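You operate a simulated robot arm through the tools that you are given. There is no shell and no other tool. Be economical: measure what you need, move in short steps, check, and stop when the job is done.

You are at the controls of a simulated robot arm. One attempt, no reset.

Task
Fit the long arrestor on the gas port, the ribbed coupling on top.
Fine: lock the port ring and the long ring; the bench valve stays shut.

Only the result counts: the job must be done as asked and must still hold three seconds after the hand-in. Knocking over, shifting, dropping, spilling or breaking anything else fails it.

Robot
A 7-joint arm with a two-finger parallel gripper, fixed in place. Base frame: the origin is at the foot of the arm, x ahead of it, y to its left, z up. Readings come in mm, degrees, newtons and seconds.
With the tool pointing down near the work surface it reaches from about 240 to 680 mm from the base axis. Its first joint turns from -66.0 to 66.0 degrees. Payload 2.4 kg.
The tool frame sits at the grasp point between the pads (the TCP): z along the fingers, y along the line on which they close. The tips reach 30 mm beyond it. Largest opening 94 mm; finger width 28, thickness 10; the body of the gripper, 50 by 96 mm, starts 55 mm behind the TCP.
Orientation is told as [roll, pitch, yaw] about the base's x, y, z axes, in that order, counted from this pose: with the fingers straight down and closing along the base's y, the tool's x points along the base's -x, its y along +y and its z along -z.

Tools
- The arm moves only by the tool jog_arm. Its argument "series" is a list of rows, each an object of numbers (a shift or turn left out is 0, a gripper value left out holds the last): "dx", "dy", "dz": the shift along the tool's x, y, z in units of 40 mm (1.0 is 40 mm); "wx", "wy", "wz": the turn, a rotation vector about the tool's x, y, z in units of 4 degrees (1.0 is 4 degrees); "gripper": the opening, from 0 (shut) to 1 (fully open). In form: [{"dx": .., "dy": .., "dz": .., "wx": .., "wy": .., "wz": .., "gripper": ..}, ...]. A call has 1 to 8 rows; each row shifts and turns the commanded pose from where the row before left it, along the tool's axes as they then stand. A call with a number of a shift or a turn outside -1 to 1 is refused whole. A row lasts 0.2 s, in which the tool goes at most 50 mm and 8.6 degrees; a call with a longer step from one row to the next is refused whole, and so is a gripper value outside its range. A pose out of reach is approached as far as the arm can. The call stops where the force on the tool passes 40 N (or 10 N more than at its start, if that is more) or the arm is blocked; 0.2 s more then pass. The fingers move at their own pace (about 153 mm/s each) and stop on an object; they squeeze with about 34 N. The grip force told is the motor's: it shows also when the fingers shut on nothing. Time passes only in rows, and 0.2 s behind the last, so rows that do not move let the fingers close. The reply holds the time, the measured pose of the TCP, the force on the tool along the base axes, the opening and the grip force, in the units named above and with some noise.
- Cameras (640 x 400 px; columns grow to the right, rows downward): "scene" is fixed at [31.8, 464.6, 1449.5]; the picture's right is [-0.81, -0.58, 0.00], its down [-0.29, 0.41, -0.86] and it looks along [0.50, -0.70, -0.50] (base axes); focal length 335 px, centre (320, 200). "wrist" rides on the gripper at [-37, 0, -58] in the tool frame; the picture's right is [0.00, -1.00, 0.00], its down [0.97, 0.00, -0.24] and it looks along [0.24, 0.00, 0.97] (tool axes); focal length 218 px, centre (320, 200).
- grab_frame(camera): a new picture of that camera. No time passes.
- measure_at(camera, pixels): for up to 12 pixels [column, row] of the newest picture of that camera ("zoom" is the newest enlarged one), the place [x, y, z] in the base frame of the surface seen there, good to about 2 mm. No time passes.
- inspect(camera, box): a new picture of the part [left, top, right, bottom] of that camera's present view, enlarged. No time passes.
- finish_job(): hands the job in; it is judged then, once.

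Work in short steps. Measure before you move; look again where a grasp or a placing could have gone wrong, and mend it. You have 80 turns and 54 pictures in all, those below and enlarged ones among them. Open the gripper and draw the arm clear of the work before you hand the job in, unless the task says otherwise; then end with one line.

The tools are called after "Request:" as a command line: name --argument value ..., lists and objects as JSON in quotes. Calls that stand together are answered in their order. jog_arm: Moves the arm, as the interface text tells. Its arguments: {"type":"object","properties":{"series":{"type":"array","items":{"type":"object","properties":{"dx":{"type":"number"},"dy":{"type":"number"},"dz":{"type":"number"},"wx":{"type":"number"},"wy":{"type":"number"},"wz":{"type":"number"},"gripper":{"type":"number"}}}}},"required":["series"]} The other tools are called the same way: grab_frame (camera) takes a picture; measure_at (camera, pixels) gives the place of the surface under pixels of a picture; inspect (camera, box) takes an enlarged picture of a part of a camera's view; finish_job () hands the job in.

At the start:

```text
time: 0.0
ee_pos: [387.9, -27.0, 1184.3]
tcp_rot: [0.0, 0.1, 0.1]
contact_force: [0.5, 0.1, -0.8]
finger_gap: 94.1
gripper_force: 0.1
```

scene: 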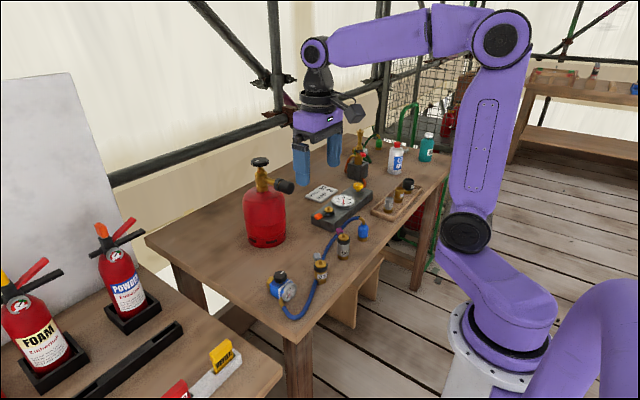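
wrist: 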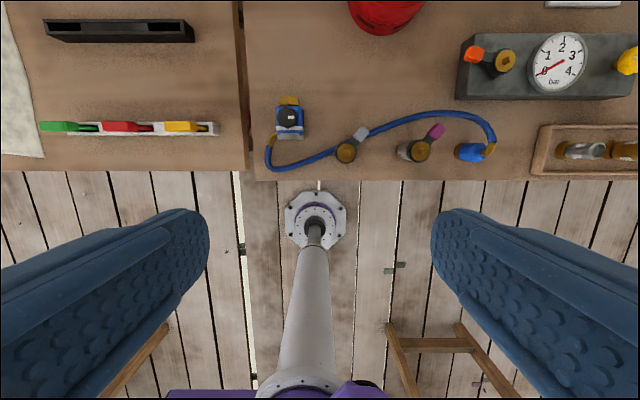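

The wrist view shows a gauge block near (550,65), two fittings on the hose at (345,150) and (415,148), and a tray at (600,150). I'll enlarge these areas from both cameras.

Request:
inspect --camera "scene" --box '[230, 130, 450, 330]'

Request:
inspect --camera "wrist" --box '[440, 0, 640, 190]'

Request:
inspect --camera "scene" --box '[300, 160, 430, 240]'

```text
2.00 times, centred on (340, 230) of scene
```

zoom: 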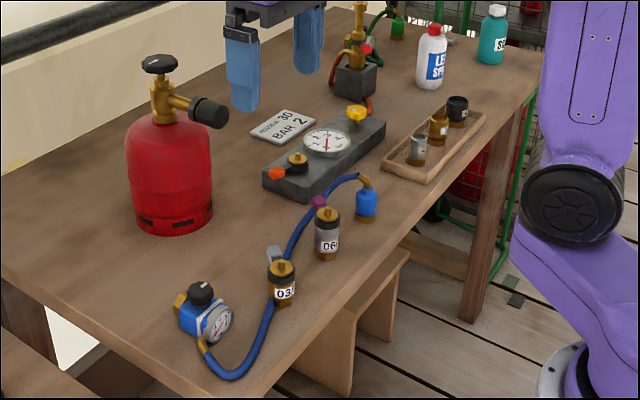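

```text
2.11 times, centred on (540, 95) of wrist
```

zoom: 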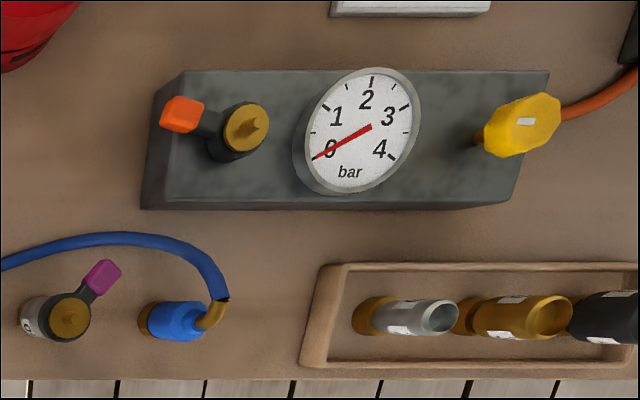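

```text
4.92 times, centred on (365, 200) of scene
```

zoom: 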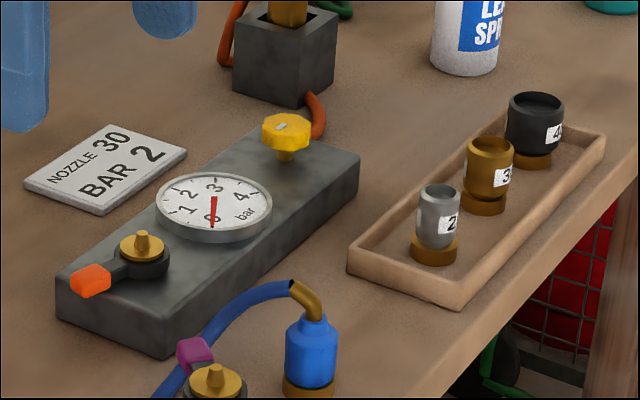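

The last zoom shows the port with its orange-lever ring, the long arrestor with its purple lever, and the blue coupling. I'll measure key points there.

Request:
measure_at --camera "zoom" --pixels '[[141, 238], [92, 280], [141, 262], [285, 125], [216, 372], [194, 350], [312, 320], [310, 360], [308, 380], [180, 340], [345, 190], [60, 300]]'

Request:
inspect --camera "scene" --box '[260, 200, 390, 320]'

```text
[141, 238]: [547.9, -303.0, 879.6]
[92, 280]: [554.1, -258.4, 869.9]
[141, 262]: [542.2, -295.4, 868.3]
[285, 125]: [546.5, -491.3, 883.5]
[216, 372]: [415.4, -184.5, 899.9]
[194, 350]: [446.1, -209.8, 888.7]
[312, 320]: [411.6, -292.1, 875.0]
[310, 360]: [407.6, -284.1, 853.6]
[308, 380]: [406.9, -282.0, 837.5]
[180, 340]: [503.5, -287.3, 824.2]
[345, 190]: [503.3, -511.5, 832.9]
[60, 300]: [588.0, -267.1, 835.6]
```

```text
3.33 times, centred on (325, 260) of scene
```

zoom: 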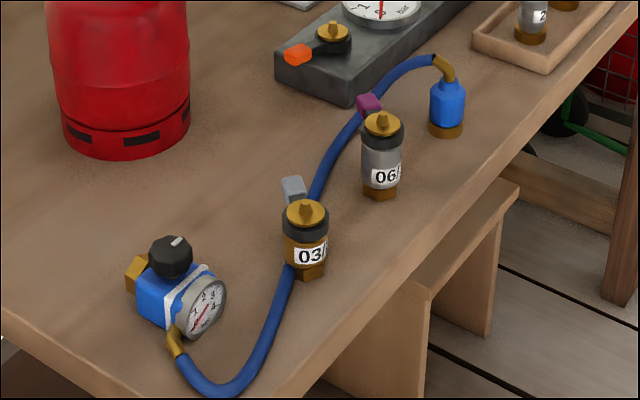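

I'll move above the arrestor and port area for close pictures.

Request:
jog_arm --series '[{"dy": -0.9, "dz": 0.4}, {"dy": -0.9, "dz": 0.4}, {"dy": -0.9, "dz": 0.4}, {"dy": -0.9, "dz": 0.4}, {"dy": -0.9, "dz": 0.4}, {"dy": -0.9, "dx": -0.5}, {"dx": -0.6}]'

Request:
grab_frame --camera "wrist"

```text
time: 1.6
ee_pos: [434.2, -245.3, 1103.3]
tcp_rot: [-0.1, -0.1, 0.0]
contact_force: [0.6, 0.2, 0.2]
finger_gap: 94.4
gripper_force: 0.0
```

```text
47 pictures are left
```

wrist: 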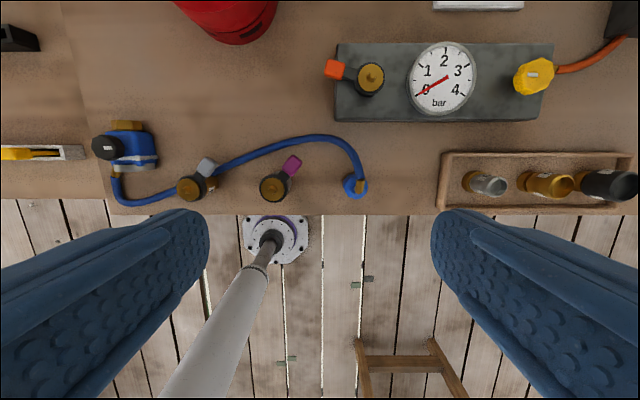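

I'll enlarge the arrestors, coupling and port here.

Request:
inspect --camera "wrist" --box '[160, 130, 390, 220]'

Request:
inspect --camera "wrist" --box '[310, 35, 430, 115]'

Request:
inspect --camera "scene" --box '[300, 175, 380, 235]'

Request:
inspect --camera "scene" --box '[305, 210, 385, 290]'

```text
2.78 times, centred on (275, 175) of wrist
```

zoom: 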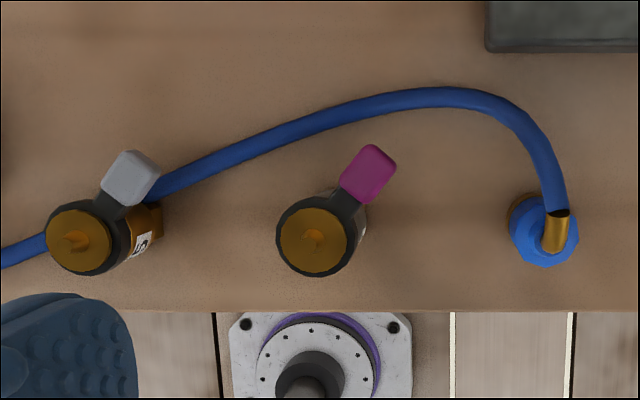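

```text
5.00 times, centred on (370, 75) of wrist
```

zoom: 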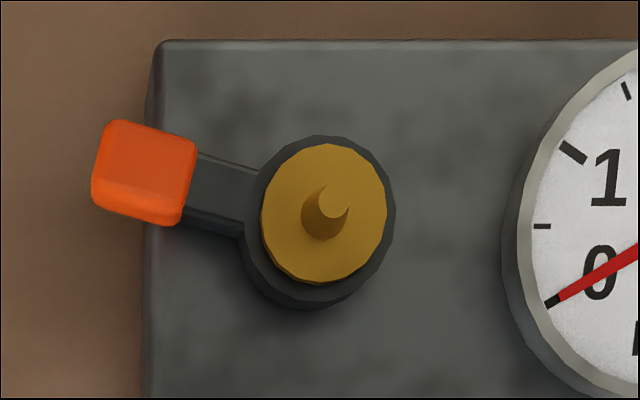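

```text
6.67 times, centred on (340, 205) of scene
```

zoom: 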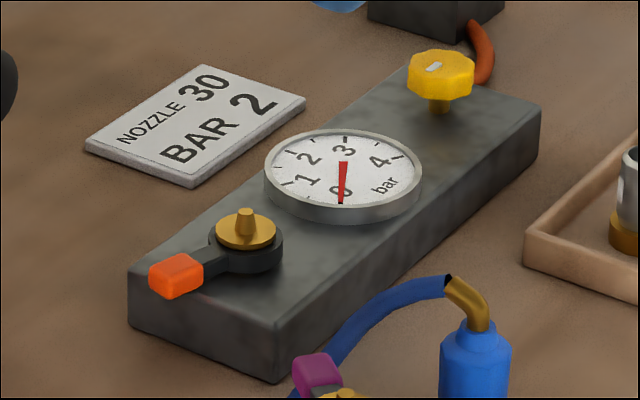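

```text
5.00 times, centred on (345, 250) of scene
```

zoom: 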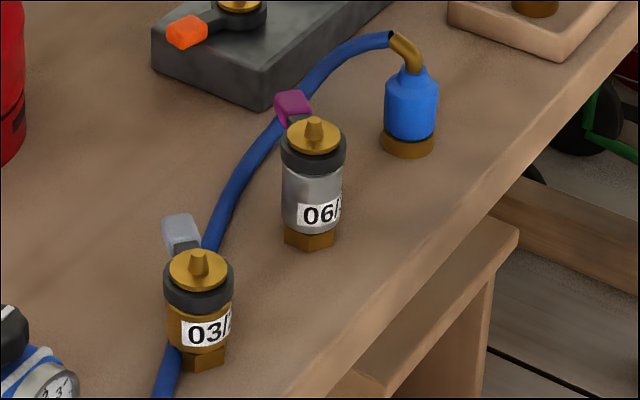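

The long arrestor is the silver one, with its tip at wrist pixel about (272,187). The port is at (371,77), and the coupling, which is blue and faceted, at (356,186). I'll measure rim points on each.

Request:
measure_at --camera "wrist" --pixels '[[359.5, 78], [382, 78], [370.5, 66], [370.5, 90], [373, 76], [262, 187], [283, 187], [272.5, 178], [272.5, 197.5], [272.5, 187.6], [294, 162], [286, 173]]'

Request:
measure_at --camera "wrist" --pixels '[[346, 186], [364, 190], [356, 192], [349, 180], [358, 184], [334, 69], [347, 73], [361, 175], [340, 137], [127, 146], [122, 180], [320, 140]]'

Request:
measure_at --camera "zoom" --pixels '[[315, 118], [315, 150], [283, 140], [345, 140], [313, 165], [310, 220], [308, 242], [284, 180], [342, 185], [410, 90], [408, 135], [407, 152]]'

```text
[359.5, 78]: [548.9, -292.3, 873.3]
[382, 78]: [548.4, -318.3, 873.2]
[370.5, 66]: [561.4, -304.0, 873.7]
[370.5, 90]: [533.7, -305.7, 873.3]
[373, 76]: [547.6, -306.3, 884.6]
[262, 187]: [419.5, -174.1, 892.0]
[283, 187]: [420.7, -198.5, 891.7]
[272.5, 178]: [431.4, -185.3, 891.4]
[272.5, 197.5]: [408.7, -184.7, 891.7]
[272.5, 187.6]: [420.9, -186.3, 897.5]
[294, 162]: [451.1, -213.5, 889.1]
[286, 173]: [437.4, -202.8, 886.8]
```

```text
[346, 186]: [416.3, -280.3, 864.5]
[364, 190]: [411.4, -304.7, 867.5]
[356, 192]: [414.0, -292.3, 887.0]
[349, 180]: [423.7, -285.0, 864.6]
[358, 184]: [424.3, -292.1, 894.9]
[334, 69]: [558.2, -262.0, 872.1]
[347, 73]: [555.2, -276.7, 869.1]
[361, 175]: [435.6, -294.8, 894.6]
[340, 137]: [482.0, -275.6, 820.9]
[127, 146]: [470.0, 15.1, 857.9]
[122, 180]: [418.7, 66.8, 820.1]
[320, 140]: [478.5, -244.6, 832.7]
```

```text
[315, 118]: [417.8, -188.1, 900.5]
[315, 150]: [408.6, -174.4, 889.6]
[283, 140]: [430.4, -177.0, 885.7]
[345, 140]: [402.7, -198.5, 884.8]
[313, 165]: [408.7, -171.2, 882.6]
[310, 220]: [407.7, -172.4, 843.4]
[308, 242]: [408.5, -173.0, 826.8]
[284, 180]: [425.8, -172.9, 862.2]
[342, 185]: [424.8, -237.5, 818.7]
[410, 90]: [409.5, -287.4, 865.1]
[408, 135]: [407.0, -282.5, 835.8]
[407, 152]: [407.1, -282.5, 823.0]
```

Readings: port axis is about (548,-305) with its disc at z 873. The long arrestor axis is about (420,-185.5), lever pointing about -42°. I'll go above the arrestor, yaw to -25° so the fingers miss the lever, and part-open the gripper.

Request:
jog_arm --series '[{"dx": 0.18, "dy": 0.75, "gripper": 0.7}, {"dx": 0.17, "dy": 0.745}, {"wz": 0.9, "dz": 0.5}, {"wz": 0.9, "dz": 0.5}, {"wz": 0.9, "dz": 0.5}, {"wz": 0.9, "dz": 0.5}, {"wz": 0.9, "dz": 0.5}, {"wz": 0.9}]'

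Request:
jog_arm --series '[{"wz": 0.85}, {}]'

Request:
grab_frame --camera "wrist"

```text
time: 3.4
ee_pos: [418.9, -184.0, 1002.4]
tcp_rot: [0.0, 0.1, -21.6]
contact_force: [0.5, 0.5, 0.3]
finger_gap: 65.7
gripper_force: 0.1
```

```text
time: 4.0
ee_pos: [418.8, -183.4, 1003.2]
tcp_rot: [0.1, 0.0, -25.0]
contact_force: [-0.5, 0.0, -0.6]
finger_gap: 65.9
gripper_force: 0.1
```

```text
42 pictures are left
```

wrist: 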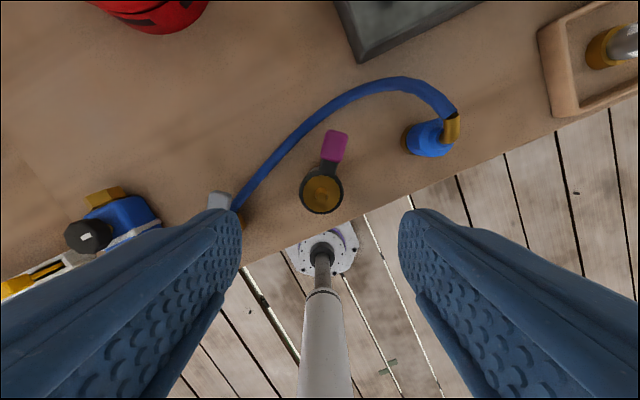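

The lever lies along the image column direction, clear of both fingers. I'll check the grey knob of the short arrestor against the left finger.

Request:
measure_at --camera "wrist" --pixels '[[219, 201], [230, 196], [312, 192], [330, 192], [321, 185], [321, 203], [334, 140], [321, 190]]'

```text
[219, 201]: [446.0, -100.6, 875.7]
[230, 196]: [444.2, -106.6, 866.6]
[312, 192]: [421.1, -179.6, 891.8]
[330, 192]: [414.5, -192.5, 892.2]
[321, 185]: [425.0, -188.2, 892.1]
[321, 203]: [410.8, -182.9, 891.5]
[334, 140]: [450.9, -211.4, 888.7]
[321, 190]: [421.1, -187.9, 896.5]
```

The grey knob is about 40 mm clear of the finger. I'll correct to the axis and descend to z≈862.

Request:
jog_arm --series '[{"dx": -0.038, "dy": -0.05, "dz": 0.6}, {"dz": 0.6}, {"dz": 0.6}, {"dz": 0.6}, {"dz": 0.6}, {"dz": 0.3}, {"dz": 0.2}, {}]'

Request:
grab_frame --camera "wrist"

```text
time: 5.8
ee_pos: [421.9, -185.0, 863.3]
tcp_rot: [0.0, 0.0, -25.0]
contact_force: [-0.4, -0.6, -0.5]
finger_gap: 65.9
gripper_force: 0.0
```

```text
41 pictures are left
```

wrist: 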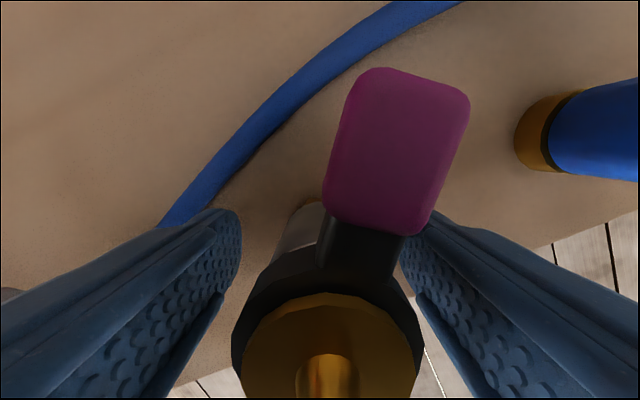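

The fingers straddle the ring and the lever stays forward of the finger width. Closing.

Request:
jog_arm --series '[{"gripper": 0.3}, {"gripper": 0.3}, {"gripper": 0.0}, {}]'

Request:
grab_frame --camera "wrist"

```text
time: 6.8
ee_pos: [420.6, -184.5, 862.7]
tcp_rot: [0.0, 0.0, -25.0]
contact_force: [-0.3, -1.1, 2.0]
finger_gap: 32.3
gripper_force: 34.0
```

```text
40 pictures are left
```

wrist: 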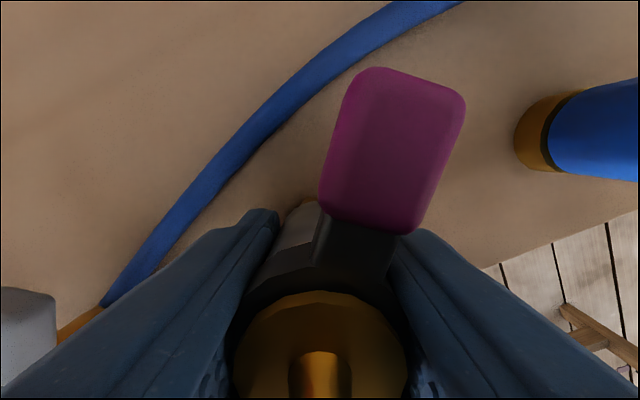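

Grip is firm at a 32.3 mm gap and 34 N. Lifting straight up.

Request:
jog_arm --series '[{"dz": -0.3}, {"dz": -0.6}, {"dz": -0.7}, {"dz": -0.7}, {"dz": -0.7}, {"dz": -0.2}, {}]'

Request:
grab_frame --camera "scene"

```text
time: 8.4
ee_pos: [419.5, -185.6, 990.5]
tcp_rot: [0.0, -0.1, -25.0]
contact_force: [0.5, -0.3, -1.3]
finger_gap: 32.3
gripper_force: 34.0
```

```text
39 pictures are left
```

scene: 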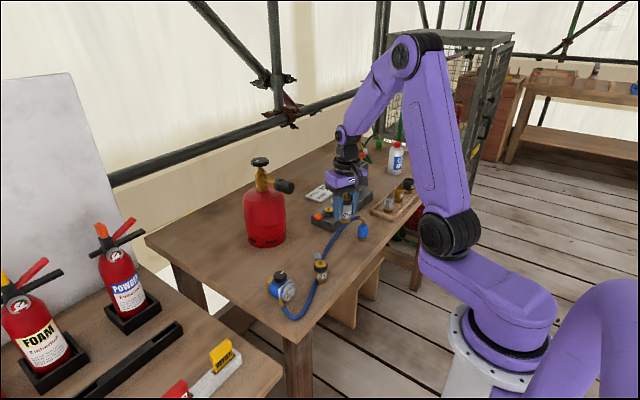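

The arrestor is held. Moving over the port, still high.

Request:
jog_arm --series '[{"dx": -0.695, "dy": -0.224}, {"dx": -0.695, "dy": -0.224}, {"dx": -0.695, "dy": -0.224}, {"dx": -0.695, "dy": -0.224}, {"dx": -0.695, "dy": -0.224}, {"dx": -0.695, "dy": -0.224}, {}]'

Request:
jog_arm --series '[{"wz": 1}, {"wz": 1}, {"wz": 1}, {"wz": 1}, {"wz": 1}, {"wz": 1}, {"wz": 1}, {"wz": 1}]'

Request:
jog_arm --series '[{"wz": 1}, {"wz": 1}, {"wz": 1}, {"wz": 1}, {"wz": 1}, {"wz": 1}, {"wz": 1}, {"wz": 1}]'

Request:
jog_arm --series '[{"wz": 1}, {"wz": 1}, {"wz": 1}, {"wz": 1}, {"wz": 1}, {"wz": 1}, {"wz": 1}, {"wz": 1}]'

Request:
jog_arm --series '[{"wz": 1}, {"wz": 1}, {"wz": 1}, {}]'

Request:
grab_frame --camera "wrist"

Request:
inspect --camera "scene" --box '[270, 130, 430, 230]'

```text
time: 10.0
ee_pos: [545.9, -306.1, 991.2]
tcp_rot: [0.0, 0.1, -25.0]
contact_force: [-0.2, -0.3, -1.5]
finger_gap: 32.5
gripper_force: 34.0
```

```text
time: 11.8
ee_pos: [547.0, -303.9, 991.3]
tcp_rot: [0.0, 0.0, -57.2]
contact_force: [0.4, -0.8, 0.6]
finger_gap: 6.2
gripper_force: 33.5
```

```text
time: 13.6
ee_pos: [546.5, -306.0, 991.6]
tcp_rot: [0.0, 0.0, -89.1]
contact_force: [0.9, -0.2, 0.6]
finger_gap: 6.4
gripper_force: 33.9
```

```text
time: 15.4
ee_pos: [546.5, -304.3, 992.8]
tcp_rot: [0.0, 0.2, -121.1]
contact_force: [0.9, -0.1, -0.3]
finger_gap: 6.4
gripper_force: 34.4
```

```text
time: 16.4
ee_pos: [549.1, -305.2, 991.6]
tcp_rot: [0.1, 0.0, -133.1]
contact_force: [-0.3, 0.0, -0.1]
finger_gap: 6.6
gripper_force: 33.8
```

```text
38 pictures are left
```

wrist: 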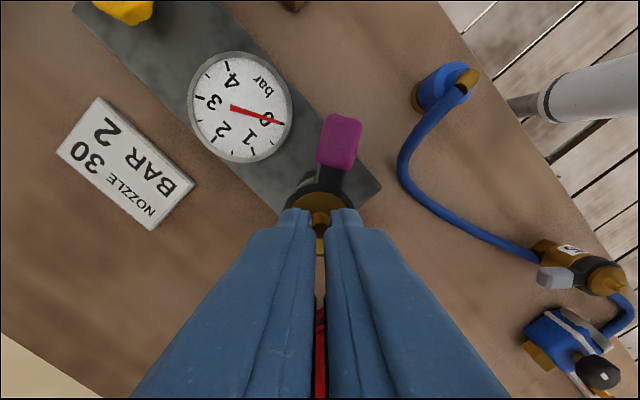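

```text
4.00 times, centred on (350, 180) of scene
```

zoom: 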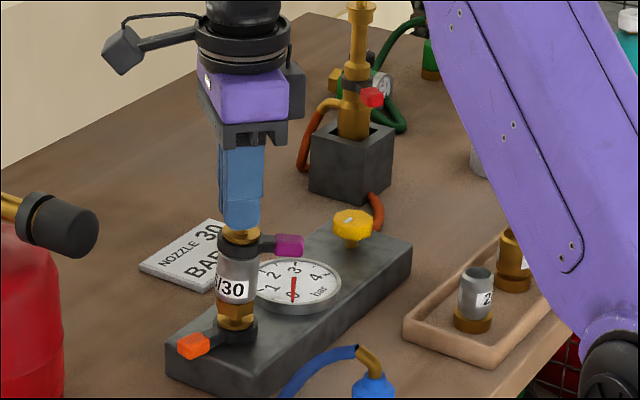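

The gap fell to about 6 mm during the turn: the arrestor slipped down, and it now seems held by its tip or standing on the port. I'll measure it before acting.

Request:
inspect --camera "scene" --box '[300, 170, 370, 230]'

Request:
inspect --camera "wrist" --box '[260, 100, 400, 260]'

```text
6.67 times, centred on (335, 200) of scene
```

zoom: 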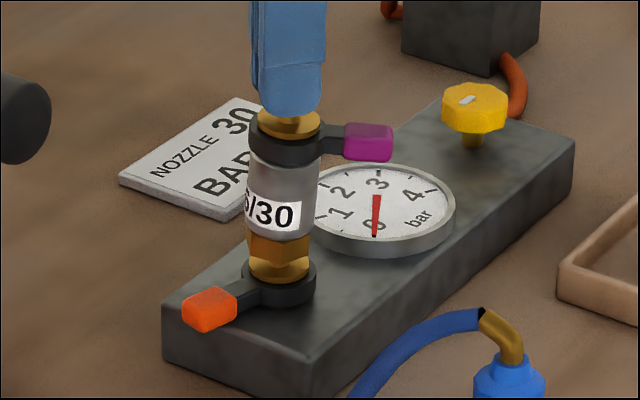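

```text
2.50 times, centred on (330, 180) of wrist
```

zoom: 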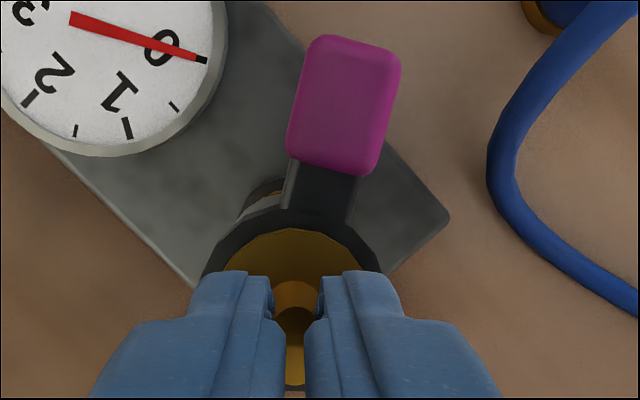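

Request:
measure_at --camera "wrist" --pixels '[[316, 196], [332, 196], [340, 140], [308, 205], [337, 207]]'

Request:
inspect --camera "scene" --box '[315, 185, 350, 220]'

Request:
measure_at --camera "zoom" --pixels '[[320, 100], [320, 200], [320, 290], [320, 330]]'

```text
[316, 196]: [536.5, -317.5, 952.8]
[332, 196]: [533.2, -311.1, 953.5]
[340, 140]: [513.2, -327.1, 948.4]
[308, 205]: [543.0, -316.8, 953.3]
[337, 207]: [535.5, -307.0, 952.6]
```

```text
11.43 times, centred on (332, 202) of scene
```

zoom: 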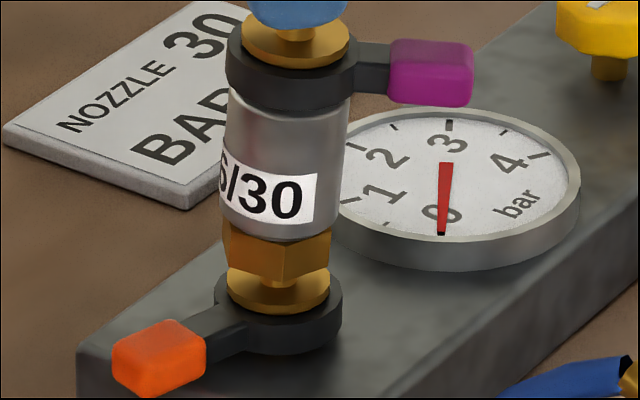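

```text
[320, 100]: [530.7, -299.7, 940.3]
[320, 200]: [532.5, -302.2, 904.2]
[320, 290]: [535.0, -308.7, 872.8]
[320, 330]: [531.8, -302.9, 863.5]
```

The arrestor's disc is at z≈953, so its base is just resting on the port cone, well centred. I'll press down gently in small steps to seat it.

Request:
jog_arm --series '[{"dz": 0.06}, {"dz": 0.06}, {"dz": 0.06}, {"dz": 0.06}, {}]'

Request:
inspect --camera "scene" --box '[315, 185, 350, 220]'

```text
time: 17.6
ee_pos: [550.4, -304.0, 984.3]
tcp_rot: [0.4, 0.2, -132.9]
contact_force: [9.4, 2.8, 26.1]
finger_gap: 6.1
gripper_force: 34.4
```

```text
11.43 times, centred on (332, 202) of scene
```

zoom: 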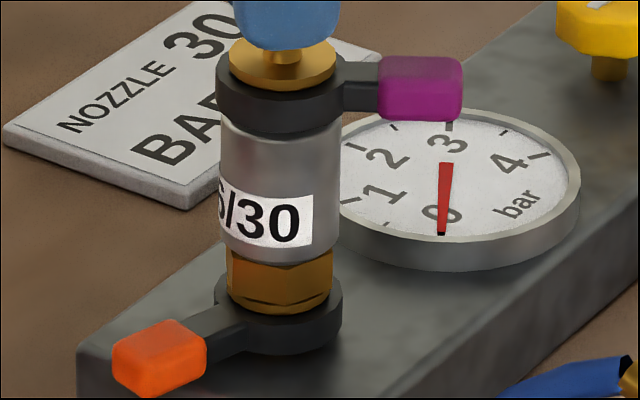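

Contact force is 26 N and the base now covers the cone. I'll check the height and centring.

Request:
measure_at --camera "zoom" --pixels '[[282, 78], [280, 105], [280, 200], [280, 285], [280, 330], [235, 105], [328, 105], [236, 285], [328, 285]]'

Request:
grab_frame --camera "wrist"

```text
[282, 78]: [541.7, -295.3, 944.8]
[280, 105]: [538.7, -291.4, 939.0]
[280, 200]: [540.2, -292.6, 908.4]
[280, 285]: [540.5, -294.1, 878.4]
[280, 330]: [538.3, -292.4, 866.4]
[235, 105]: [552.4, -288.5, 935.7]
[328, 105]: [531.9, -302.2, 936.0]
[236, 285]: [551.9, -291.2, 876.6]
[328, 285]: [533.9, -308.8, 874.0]
```

```text
32 pictures are left
```

wrist: 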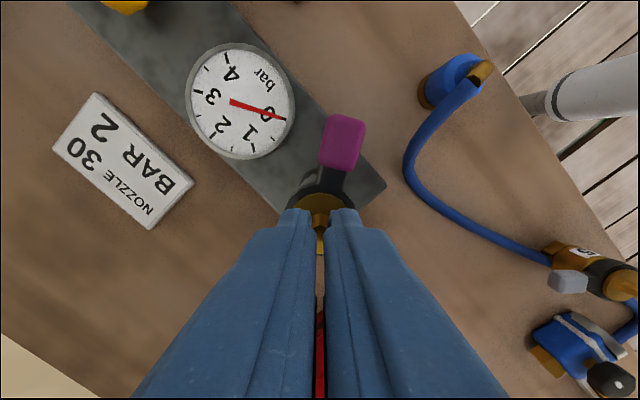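

The disc is at 945, so the base is seated on the port disc and concentric. Release and rise.

Request:
jog_arm --series '[{"gripper": 0.3}, {"gripper": 0.3}, {"dz": -0.3}, {"dz": -0.6}, {"dz": -0.8}, {"dz": -0.8}]'

Request:
inspect --camera "scene" --box '[300, 170, 370, 230]'

```text
time: 19.0
ee_pos: [547.0, -304.9, 1081.7]
tcp_rot: [0.1, 0.0, -133.0]
contact_force: [0.0, 0.2, -0.3]
finger_gap: 28.1
gripper_force: 0.0
```

```text
6.67 times, centred on (335, 200) of scene
```

zoom: 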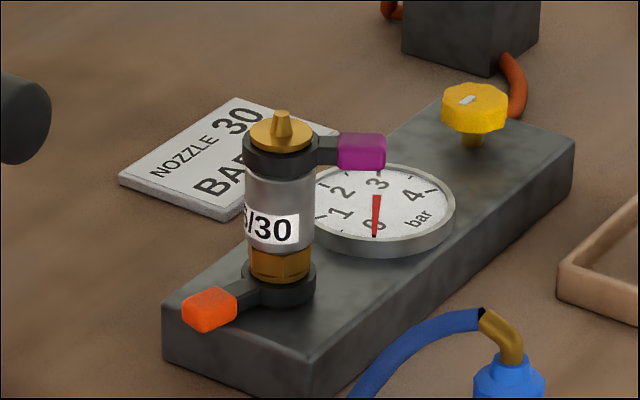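

The arrestor stands upright by itself. Next is the port ring: I'll measure the orange knob, lever and block top.

Request:
measure_at --camera "zoom" --pixels '[[205, 300], [188, 303], [232, 297], [215, 318], [250, 287], [225, 335], [330, 300], [250, 350], [187, 320], [175, 345], [360, 140], [330, 150]]'

Request:
grab_frame --camera "wrist"

```text
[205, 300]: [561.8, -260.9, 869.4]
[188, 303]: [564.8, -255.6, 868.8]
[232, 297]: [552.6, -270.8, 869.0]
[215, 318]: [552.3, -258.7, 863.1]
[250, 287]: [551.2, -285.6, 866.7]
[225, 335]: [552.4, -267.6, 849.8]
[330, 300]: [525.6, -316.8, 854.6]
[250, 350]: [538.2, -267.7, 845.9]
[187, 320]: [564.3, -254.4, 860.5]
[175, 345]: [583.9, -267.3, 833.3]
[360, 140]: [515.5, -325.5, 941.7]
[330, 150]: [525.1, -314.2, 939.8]
```

```text
30 pictures are left
```

wrist: 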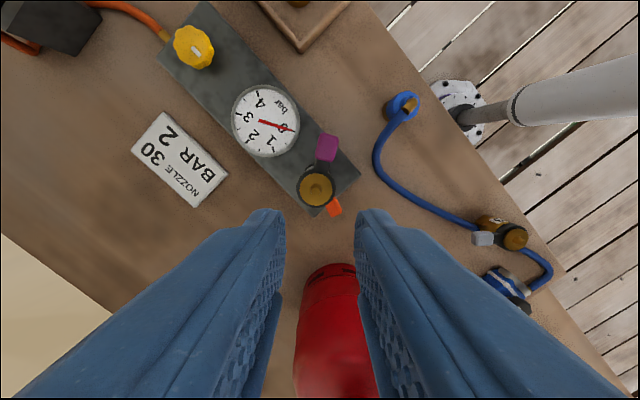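

I'll check the gas bottle and spots near the knob, since the gripper will lean that way.

Request:
measure_at --camera "wrist" --pixels '[[328, 280], [305, 300], [345, 275], [345, 350], [334, 206], [338, 209], [329, 211], [316, 186], [309, 190], [324, 190]]'

Request:
grab_frame --camera "scene"

Request:
measure_at --camera "scene" --pixels '[[258, 162], [285, 186], [262, 180], [265, 225], [247, 225], [284, 225], [300, 205]]'

```text
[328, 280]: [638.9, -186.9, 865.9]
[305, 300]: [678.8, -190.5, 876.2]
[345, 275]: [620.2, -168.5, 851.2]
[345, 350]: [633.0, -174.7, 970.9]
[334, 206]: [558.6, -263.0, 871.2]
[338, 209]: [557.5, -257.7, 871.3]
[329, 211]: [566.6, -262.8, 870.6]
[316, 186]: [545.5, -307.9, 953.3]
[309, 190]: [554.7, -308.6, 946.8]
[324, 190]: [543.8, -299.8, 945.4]
```

```text
29 pictures are left
```

scene: 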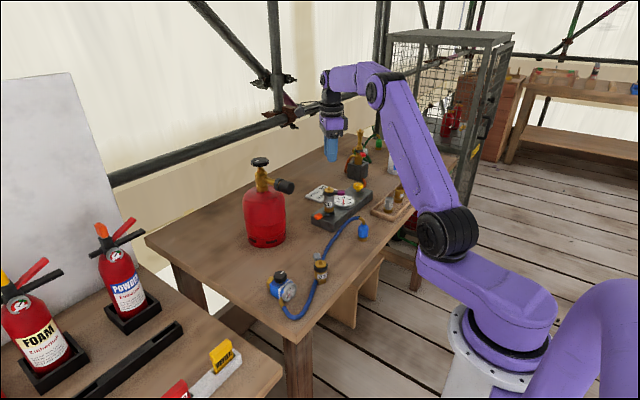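

```text
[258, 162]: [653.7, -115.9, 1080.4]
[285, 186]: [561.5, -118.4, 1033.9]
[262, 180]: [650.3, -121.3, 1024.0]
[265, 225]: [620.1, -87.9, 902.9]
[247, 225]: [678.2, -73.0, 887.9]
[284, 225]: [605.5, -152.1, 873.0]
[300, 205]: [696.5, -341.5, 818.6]
```

The bottle nozzle end is near (561,-118,1034), which leaves clearance. I'll go beside the knob with tool x radial at yaw -104 and the gripper leaned 20° outward.

Request:
jog_arm --series '[{"dx": 0.615, "dy": -0.33}, {"dx": 0.615, "dy": -0.33}, {"wz": -0.9}, {"wz": -0.9}, {"wz": -0.9}, {"wz": -0.9}, {"wz": -0.9}, {"wz": -0.9}]'

Request:
jog_arm --series '[{"wz": -0.9}, {"wz": -0.95}, {"wy": -1}, {"wy": -1}, {"wy": -1}, {"wy": -1}, {"wy": -1}, {}]'

Request:
jog_arm --series '[{"dx": 0.257, "dz": 0.705}, {"dx": 0.257, "dz": 0.705}, {"dx": 0.257, "dz": 0.705}, {"dx": 0.257, "dz": 0.705}, {"dx": 0.257, "dz": 0.705}, {}]'

Request:
grab_frame --camera "wrist"

Request:
inspect --camera "scene" --box '[270, 130, 390, 230]'

```text
time: 20.8
ee_pos: [562.3, -251.0, 1081.9]
tcp_rot: [0.0, 0.0, -111.3]
contact_force: [1.4, -0.1, -0.3]
finger_gap: 28.4
gripper_force: 0.0
```

```text
time: 22.6
ee_pos: [563.7, -250.1, 1081.2]
tcp_rot: [0.0, -20.1, -104.0]
contact_force: [0.1, 0.1, -0.1]
finger_gap: 28.3
gripper_force: 0.1
```

```text
time: 23.7
ee_pos: [569.3, -258.7, 970.7]
tcp_rot: [2.6, -20.0, -105.4]
contact_force: [-0.5, 0.5, 0.6]
finger_gap: 28.1
gripper_force: 0.1
stopped in row 5: the force on the tool passed its limit (the readings are from after the stop); the commanded pose is now the measured one
```

```text
28 pictures are left
```

wrist: 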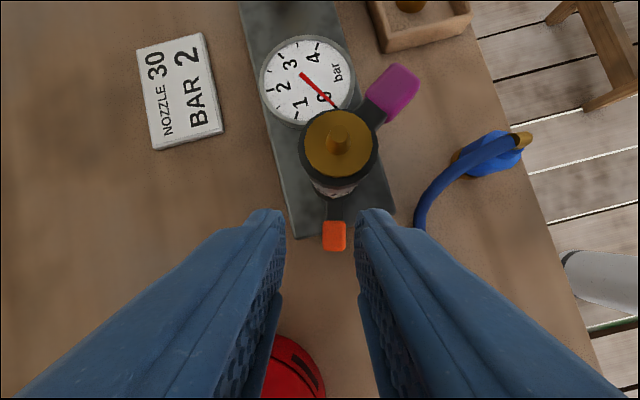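

```text
4.00 times, centred on (330, 180) of scene
```

zoom: 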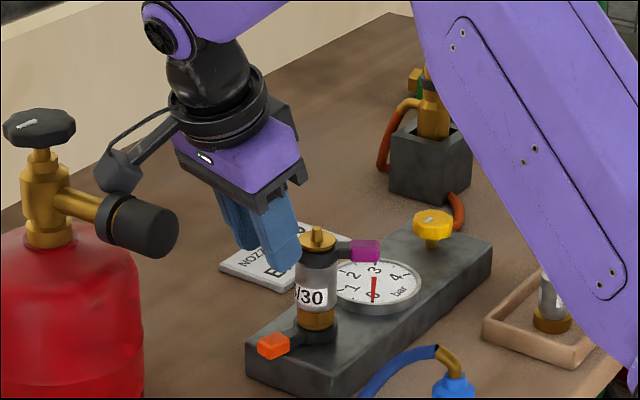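

The dark bracket on the wrist's +x side has met the bottle's nozzle. I'll back straight up and check whether the bottle moved.

Request:
jog_arm --series '[{"dx": -0.12, "dz": -0.33}, {"dx": -0.257, "dz": -0.705}, {"dx": -0.257, "dz": -0.705}, {"dx": -0.257, "dz": -0.705}, {}]'

Request:
grab_frame --camera "scene"

Request:
measure_at --camera "scene" --pixels '[[258, 162], [285, 186], [262, 180], [265, 225], [247, 225], [284, 225], [300, 205]]'

```text
time: 24.9
ee_pos: [563.6, -257.6, 1074.5]
tcp_rot: [2.6, -20.1, -105.3]
contact_force: [-0.5, 1.0, -0.2]
finger_gap: 27.9
gripper_force: 0.1
```

```text
26 pictures are left
```

scene: 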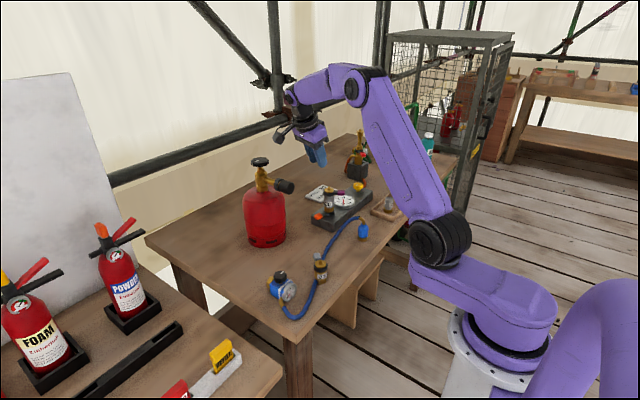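

```text
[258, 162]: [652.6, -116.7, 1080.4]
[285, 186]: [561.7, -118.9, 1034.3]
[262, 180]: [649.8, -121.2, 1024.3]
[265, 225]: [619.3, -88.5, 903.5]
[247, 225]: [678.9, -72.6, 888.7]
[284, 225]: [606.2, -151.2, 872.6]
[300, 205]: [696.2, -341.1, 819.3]
```

The bottle is unmoved (all readings within 1 mm). I'll take a different orientation, yaw 0, so the bracket points to the robot side, and close the fingers to push the knob with them.

Request:
jog_arm --series '[{"wy": 1, "gripper": 0}, {"wy": 1}, {"wy": 1}, {"wy": 1}, {"wy": 1}, {"wz": -1}, {"wz": -1}, {"wz": -1}]'

Request:
jog_arm --series '[{"wz": -1}, {"wz": -1}, {"wz": -1}, {"wz": -1}, {"wz": -1}, {"wz": -1}, {"wz": -1}, {"wz": -1}]'

Request:
jog_arm --series '[{"wz": -1}, {"wz": -1}, {"wz": -1}, {"wz": -1}, {"wz": -1}, {"wz": -1}, {"wz": -1}, {"wz": -1}]'

Request:
jog_arm --series '[{"wz": -1}, {"wz": -1}, {"wz": -1}, {"wz": -1}, {"wz": -1}, {"wz": -1}, {"wz": -1}, {}]'

```text
time: 26.7
ee_pos: [563.6, -258.3, 1074.8]
tcp_rot: [2.4, -0.6, -92.4]
contact_force: [0.4, 0.1, 0.3]
finger_gap: 0.0
gripper_force: 33.1
```

```text
time: 28.5
ee_pos: [564.1, -257.3, 1075.5]
tcp_rot: [1.6, -1.7, -60.5]
contact_force: [0.3, -0.1, -0.2]
finger_gap: 0.0
gripper_force: 33.7
```

```text
time: 30.3
ee_pos: [564.3, -258.4, 1076.2]
tcp_rot: [0.5, -2.3, -28.4]
contact_force: [1.0, 0.7, 0.7]
finger_gap: 0.0
gripper_force: 33.0
```

```text
time: 32.1
ee_pos: [565.1, -258.2, 1075.2]
tcp_rot: [-0.6, -2.3, -0.4]
contact_force: [-0.3, 0.4, -0.1]
finger_gap: 0.0
gripper_force: 33.0
```

Now level at yaw 0. I'll trim the tilt, shift to the robot side of the knob, lean 20° toward +y and descend partway.

Request:
jog_arm --series '[{"dx": 0.925, "dy": 0.15, "wy": 0.575}, {"wx": 0.97}, {"wx": 0.97}, {"wx": 0.97}, {"wx": 0.97}, {"wx": 0.97}, {}]'

Request:
jog_arm --series '[{"dy": 0.257, "dz": 0.705}, {"dy": 0.257, "dz": 0.705}, {"dy": 0.257, "dz": 0.705}, {"dy": 0.257, "dz": 0.705}, {"dy": 0.257, "dz": 0.705}, {}]'

Request:
inspect --camera "scene" --box '[270, 130, 390, 230]'

```text
time: 33.7
ee_pos: [527.4, -253.3, 1072.4]
tcp_rot: [-20.2, -0.1, -0.5]
contact_force: [0.0, 0.3, 0.0]
finger_gap: 0.0
gripper_force: 33.1
```

```text
time: 35.1
ee_pos: [527.6, -252.9, 926.5]
tcp_rot: [-20.1, -0.2, -0.5]
contact_force: [0.6, 0.7, -0.5]
finger_gap: 0.0
gripper_force: 32.9
```

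```text
4.00 times, centred on (330, 180) of scene
```

zoom: 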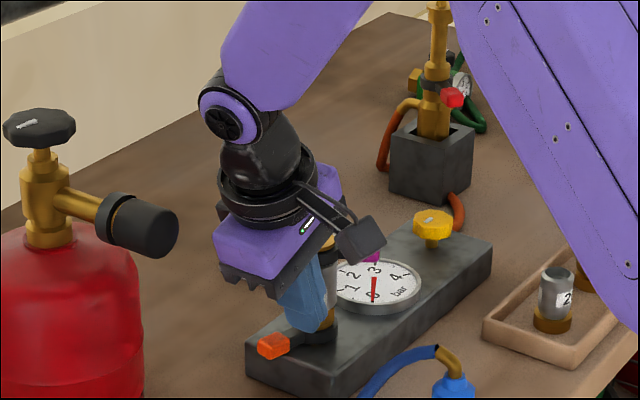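

The fingers are clear of the arrestor and bottle. I'll descend the last 37 mm beside the knob.

Request:
jog_arm --series '[{"dy": 0.106, "dz": 0.29}, {"dy": 0.106, "dz": 0.29}, {"dy": 0.106, "dz": 0.29}, {}]'

Request:
inspect --camera "scene" --box '[300, 170, 370, 230]'

```text
time: 36.1
ee_pos: [527.4, -251.8, 887.4]
tcp_rot: [-20.0, -0.1, -0.5]
contact_force: [0.3, -0.1, -0.3]
finger_gap: 0.0
gripper_force: 33.0
```

```text
6.67 times, centred on (335, 200) of scene
```

zoom: 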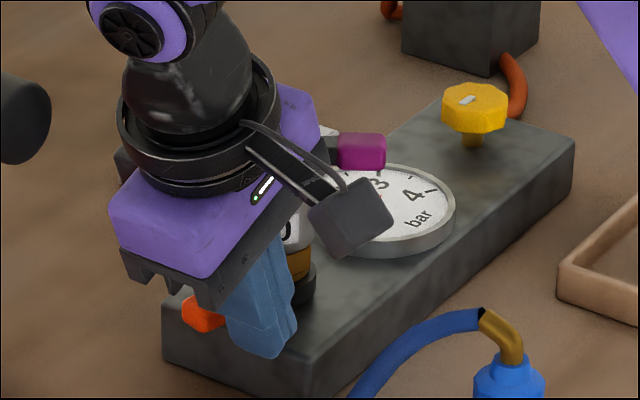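

Finger at the robot-side of the orange knob. I'll push toward +x in small rows and watch the force.

Request:
jog_arm --series '[{"dx": -0.1}, {"dx": -0.1}, {"dx": -0.1}, {"dx": -0.1}]'

Request:
jog_arm --series '[{"dx": -0.05}]'

Request:
inspect --camera "scene" --box '[300, 170, 370, 230]'

```text
time: 37.2
ee_pos: [539.7, -251.7, 886.6]
tcp_rot: [-20.1, 1.0, -1.1]
contact_force: [-9.8, 4.0, 7.2]
finger_gap: 0.1
gripper_force: 33.0
stopped in row 4: the force on the tool passed its limit (the readings are from after the stop); the commanded pose is now the measured one
```

```text
time: 37.6
ee_pos: [540.5, -251.5, 885.3]
tcp_rot: [-20.0, 1.1, -1.2]
contact_force: [-21.5, 7.9, 14.9]
finger_gap: 0.0
gripper_force: 33.1
```

```text
6.67 times, centred on (335, 200) of scene
```

zoom: 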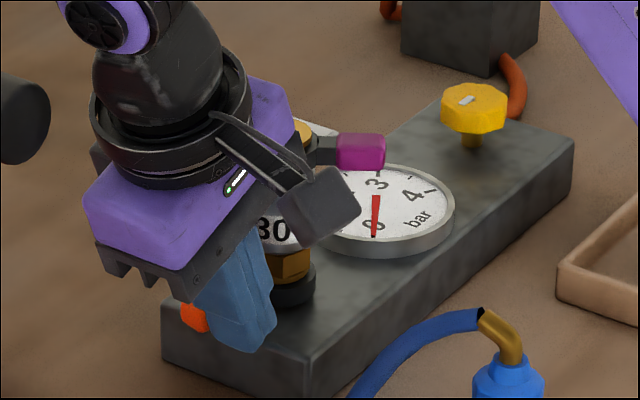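

Pushing toward +x is blocked immediately, with 21 N and no knob motion, so that is the stop and the lock direction is the other way. I'll measure the wrist bracket box before planning the approach from the far side.

Request:
measure_at --camera "zoom" --pixels '[[345, 250], [310, 205], [340, 180], [355, 215], [285, 180], [215, 295], [102, 240], [195, 318], [300, 120], [280, 292], [330, 300]]'

```text
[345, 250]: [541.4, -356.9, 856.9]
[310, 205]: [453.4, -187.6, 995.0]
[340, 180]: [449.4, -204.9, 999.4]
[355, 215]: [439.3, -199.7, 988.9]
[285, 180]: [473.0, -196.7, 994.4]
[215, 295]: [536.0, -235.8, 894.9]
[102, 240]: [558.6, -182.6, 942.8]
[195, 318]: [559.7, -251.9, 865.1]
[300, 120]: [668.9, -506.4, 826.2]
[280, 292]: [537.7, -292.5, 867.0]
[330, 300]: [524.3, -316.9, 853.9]
```

The box bottom sits about 100 mm above the TCP, so it clears the arrestor tip when the tool is upright. I'll retreat, rise, straighten and turn to yaw +45 with tool x toward the stack.

Request:
jog_arm --series '[{"dx": 0.25}, {"dy": -0.257, "dz": -0.705}, {"dy": -0.257, "dz": -0.705}, {"dy": -0.257, "dz": -0.705}, {"dy": -0.257, "dz": -0.705}, {"dy": -0.257, "dz": -0.705}, {}]'

Request:
jog_arm --series '[{"wx": -1}, {"wx": -1}, {"wx": -1}, {"wx": -1}, {"wx": -1}, {"wz": -1}, {"wz": -1}, {"wz": -1}]'

Request:
jog_arm --series '[{"wz": -1}, {"wz": -1}, {"wz": -1}, {"wz": -1}, {"wz": -1}, {"wz": -1}, {"wz": -1}, {"wz": -1}]'

Request:
jog_arm --series '[{"wz": -0.25}, {}]'

Request:
inspect --camera "scene" --box '[300, 170, 370, 230]'

```text
time: 39.2
ee_pos: [534.7, -252.1, 1033.8]
tcp_rot: [-20.1, 0.8, -1.1]
contact_force: [0.3, 0.3, 0.3]
finger_gap: 0.0
gripper_force: 33.1
```

```text
time: 41.0
ee_pos: [533.8, -252.5, 1035.8]
tcp_rot: [0.2, 0.8, 11.0]
contact_force: [0.7, 0.3, 0.3]
finger_gap: 0.1
gripper_force: 33.0
```

```text
time: 42.8
ee_pos: [534.7, -253.1, 1036.6]
tcp_rot: [0.6, 0.5, 43.0]
contact_force: [-0.6, -0.3, 0.6]
finger_gap: 0.0
gripper_force: 32.8
```

```text
time: 43.4
ee_pos: [533.4, -252.1, 1036.8]
tcp_rot: [0.5, 0.5, 43.9]
contact_force: [-0.4, 0.7, -0.1]
finger_gap: 0.0
gripper_force: 32.4
```

```text
6.67 times, centred on (335, 200) of scene
```

zoom: 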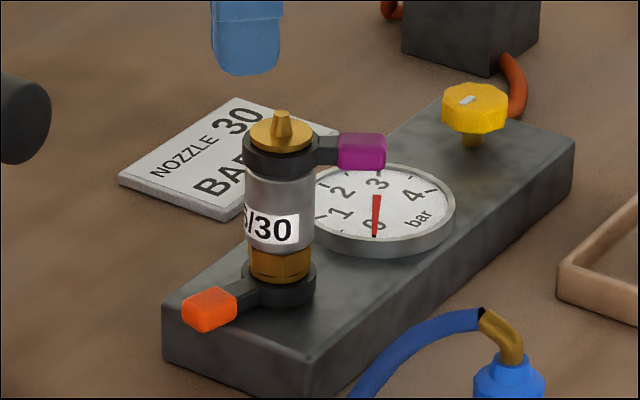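

Everything is still in place. I'll move to the far side of the knob and descend.

Request:
jog_arm --series '[{"dx": -0.243, "dy": -0.585}, {"dx": -0.243, "dy": -0.585}, {"dz": 0.7}, {"dz": 0.7}, {"dz": 0.7}, {"dz": 0.7}, {"dz": 0.5}, {"dz": 0.36}]'

Request:
jog_arm --series '[{}]'

Request:
inspect --camera "scene" --box '[300, 170, 370, 230]'

```text
time: 45.2
ee_pos: [581.4, -270.9, 899.0]
tcp_rot: [0.4, 0.5, 44.0]
contact_force: [-7.2, 4.1, 13.1]
finger_gap: 0.0
gripper_force: 33.4
stopped in row 8: the force on the tool passed its limit (the readings are from after the stop); the commanded pose is now the measured one
```

```text
time: 45.6
ee_pos: [581.7, -272.6, 899.1]
tcp_rot: [0.2, 0.3, 44.0]
contact_force: [-7.7, 4.5, 18.1]
finger_gap: 0.0
gripper_force: 33.3
```

```text
6.67 times, centred on (335, 200) of scene
```

zoom: 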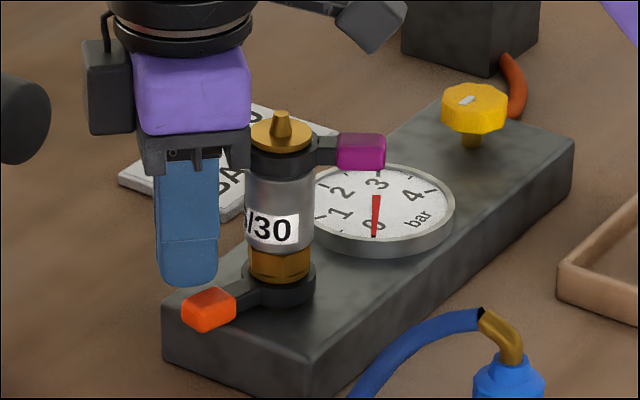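

The descent stopped with upward force at tip z≈869. I'll look at the wrist view and the whole scene to see what touches.

Request:
grab_frame --camera "wrist"

Request:
measure_at --camera "zoom" --pixels '[[185, 278], [170, 255], [210, 265], [235, 165], [245, 160], [205, 295], [282, 118], [260, 150], [188, 303], [232, 297]]'

```text
20 pictures are left
```

wrist: 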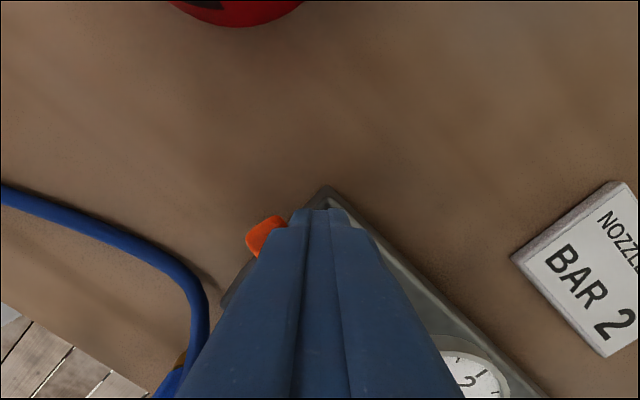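

```text
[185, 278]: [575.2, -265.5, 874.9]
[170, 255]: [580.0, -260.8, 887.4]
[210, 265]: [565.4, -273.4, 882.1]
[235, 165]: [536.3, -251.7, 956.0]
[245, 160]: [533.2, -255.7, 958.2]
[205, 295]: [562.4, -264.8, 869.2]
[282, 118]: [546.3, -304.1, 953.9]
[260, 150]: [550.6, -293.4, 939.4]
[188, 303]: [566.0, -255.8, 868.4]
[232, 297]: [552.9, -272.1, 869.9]
```

The stop height matches the knob top, so the lever's collision shape is probably wider than it looks. I'll rise a little, move 14 mm further from the lever and descend again slowly.

Request:
jog_arm --series '[{"dz": -0.2}, {"dy": -0.35}, {"dz": 0.15}, {"dz": 0.1}, {"dz": 0.1}, {"dz": 0.05}, {"dz": 0.05}, {}]'

```text
time: 47.4
ee_pos: [592.7, -282.6, 889.1]
tcp_rot: [0.3, 0.4, 44.0]
contact_force: [-0.1, -0.5, -0.7]
finger_gap: 0.0
gripper_force: 32.9
```

Down without contact. I'll push along +tool y (counter-clockwise) toward the lever.

Request:
jog_arm --series '[{"dy": 0.1}, {"dy": 0.1}, {"dy": 0.1}, {"dy": 0.1}, {"dy": 0.1}]'

```text
time: 48.6
ee_pos: [576.3, -267.6, 888.0]
tcp_rot: [0.3, 0.5, 44.0]
contact_force: [0.7, -0.3, 0.1]
finger_gap: 0.0
gripper_force: 32.8
```

No resistance at 51°. I'll continue along the arc with the tool turning.

Request:
jog_arm --series '[{"dy": 0.083, "wz": -1}, {"dy": 0.083, "wz": -1}, {"dy": 0.083, "wz": -1}, {"dy": 0.083, "wz": -1}]'

Request:
inspect --camera "scene" --box '[300, 170, 370, 230]'

```text
time: 49.6
ee_pos: [567.7, -261.3, 887.9]
tcp_rot: [0.4, 0.3, 60.2]
contact_force: [-0.5, 0.3, 0.8]
finger_gap: 0.0
gripper_force: 33.2
```

```text
6.67 times, centred on (335, 200) of scene
```

zoom: 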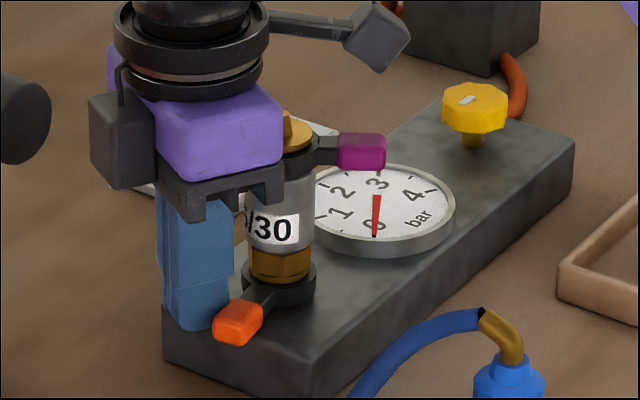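

The orange lever has moved freely this way. Continuing the arc.

Request:
jog_arm --series '[{"dy": 0.083, "wz": -1}, {"dy": 0.083, "wz": -1}, {"dy": 0.083, "wz": -1}, {"dy": 0.083, "wz": -1}, {"dy": 0.083, "wz": -1}, {"dy": 0.083, "wz": -1}]'

Request:
jog_arm --series '[{"dy": 0.083, "wz": -1}, {"dy": 0.083, "wz": -1}, {"dy": 0.083, "wz": -1}, {"dy": 0.083, "wz": -1}]'

Request:
inspect --camera "scene" --box '[300, 170, 370, 230]'

```text
time: 51.0
ee_pos: [548.3, -252.2, 888.0]
tcp_rot: [0.5, 0.2, 84.1]
contact_force: [0.1, -0.3, 0.5]
finger_gap: 0.1
gripper_force: 32.4
```

```text
time: 52.0
ee_pos: [534.9, -253.7, 889.6]
tcp_rot: [0.6, 0.0, 100.0]
contact_force: [-0.8, 0.2, -0.5]
finger_gap: 0.2
gripper_force: 32.6
```

```text
6.67 times, centred on (335, 200) of scene
```

zoom: 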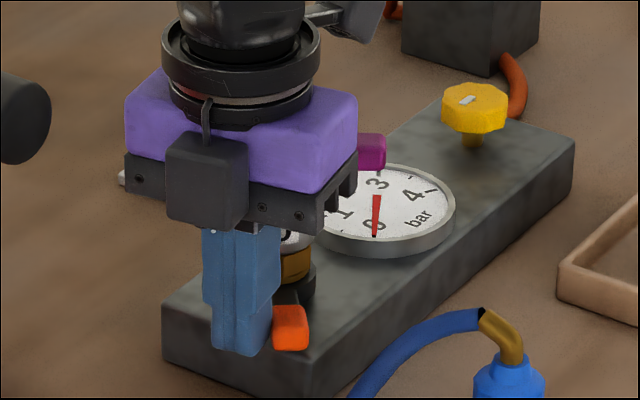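

The lever is now at about 128°. I'll continue carefully, with the purple knob still clear.

Request:
jog_arm --series '[{"dy": 0.083, "dx": 0.03, "wz": -1}, {"dy": 0.083, "dx": 0.03, "wz": -1}, {"dy": 0.083, "dx": 0.03, "wz": -1}, {"dy": 0.083, "dx": 0.03, "wz": -0.8}]'

Request:
jog_arm --series '[{"dy": 0.083, "dx": 0.02, "wz": -0.8}, {"dy": 0.083, "dx": 0.02, "wz": -0.8}, {"dy": 0.05, "dx": 0.02, "wz": -0.5}]'

Request:
inspect --camera "scene" --box '[300, 170, 370, 230]'

```text
time: 53.0
ee_pos: [524.2, -261.1, 888.5]
tcp_rot: [0.5, -0.1, 115.3]
contact_force: [-0.4, 0.2, 0.1]
finger_gap: 0.2
gripper_force: 33.6
```

```text
time: 53.8
ee_pos: [517.2, -265.4, 889.5]
tcp_rot: [0.4, -0.4, 123.6]
contact_force: [0.1, 5.3, -0.5]
finger_gap: 0.2
gripper_force: 32.7
```

```text
6.67 times, centred on (335, 200) of scene
```

zoom: 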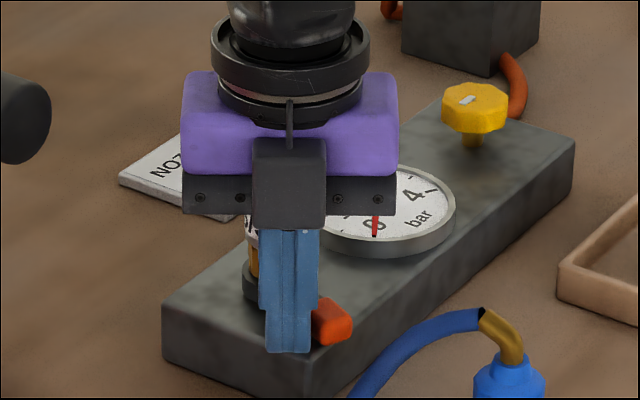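

A 5 N reaction has appeared, so the stop may be near. I'll push a few more mm.

Request:
jog_arm --series '[{"dy": 0.04}, {"dy": 0.04}, {}]'

```text
time: 54.6
ee_pos: [517.7, -264.9, 888.8]
tcp_rot: [0.4, -0.2, 123.8]
contact_force: [11.3, 19.0, -5.5]
finger_gap: 0.0
gripper_force: 33.3
```

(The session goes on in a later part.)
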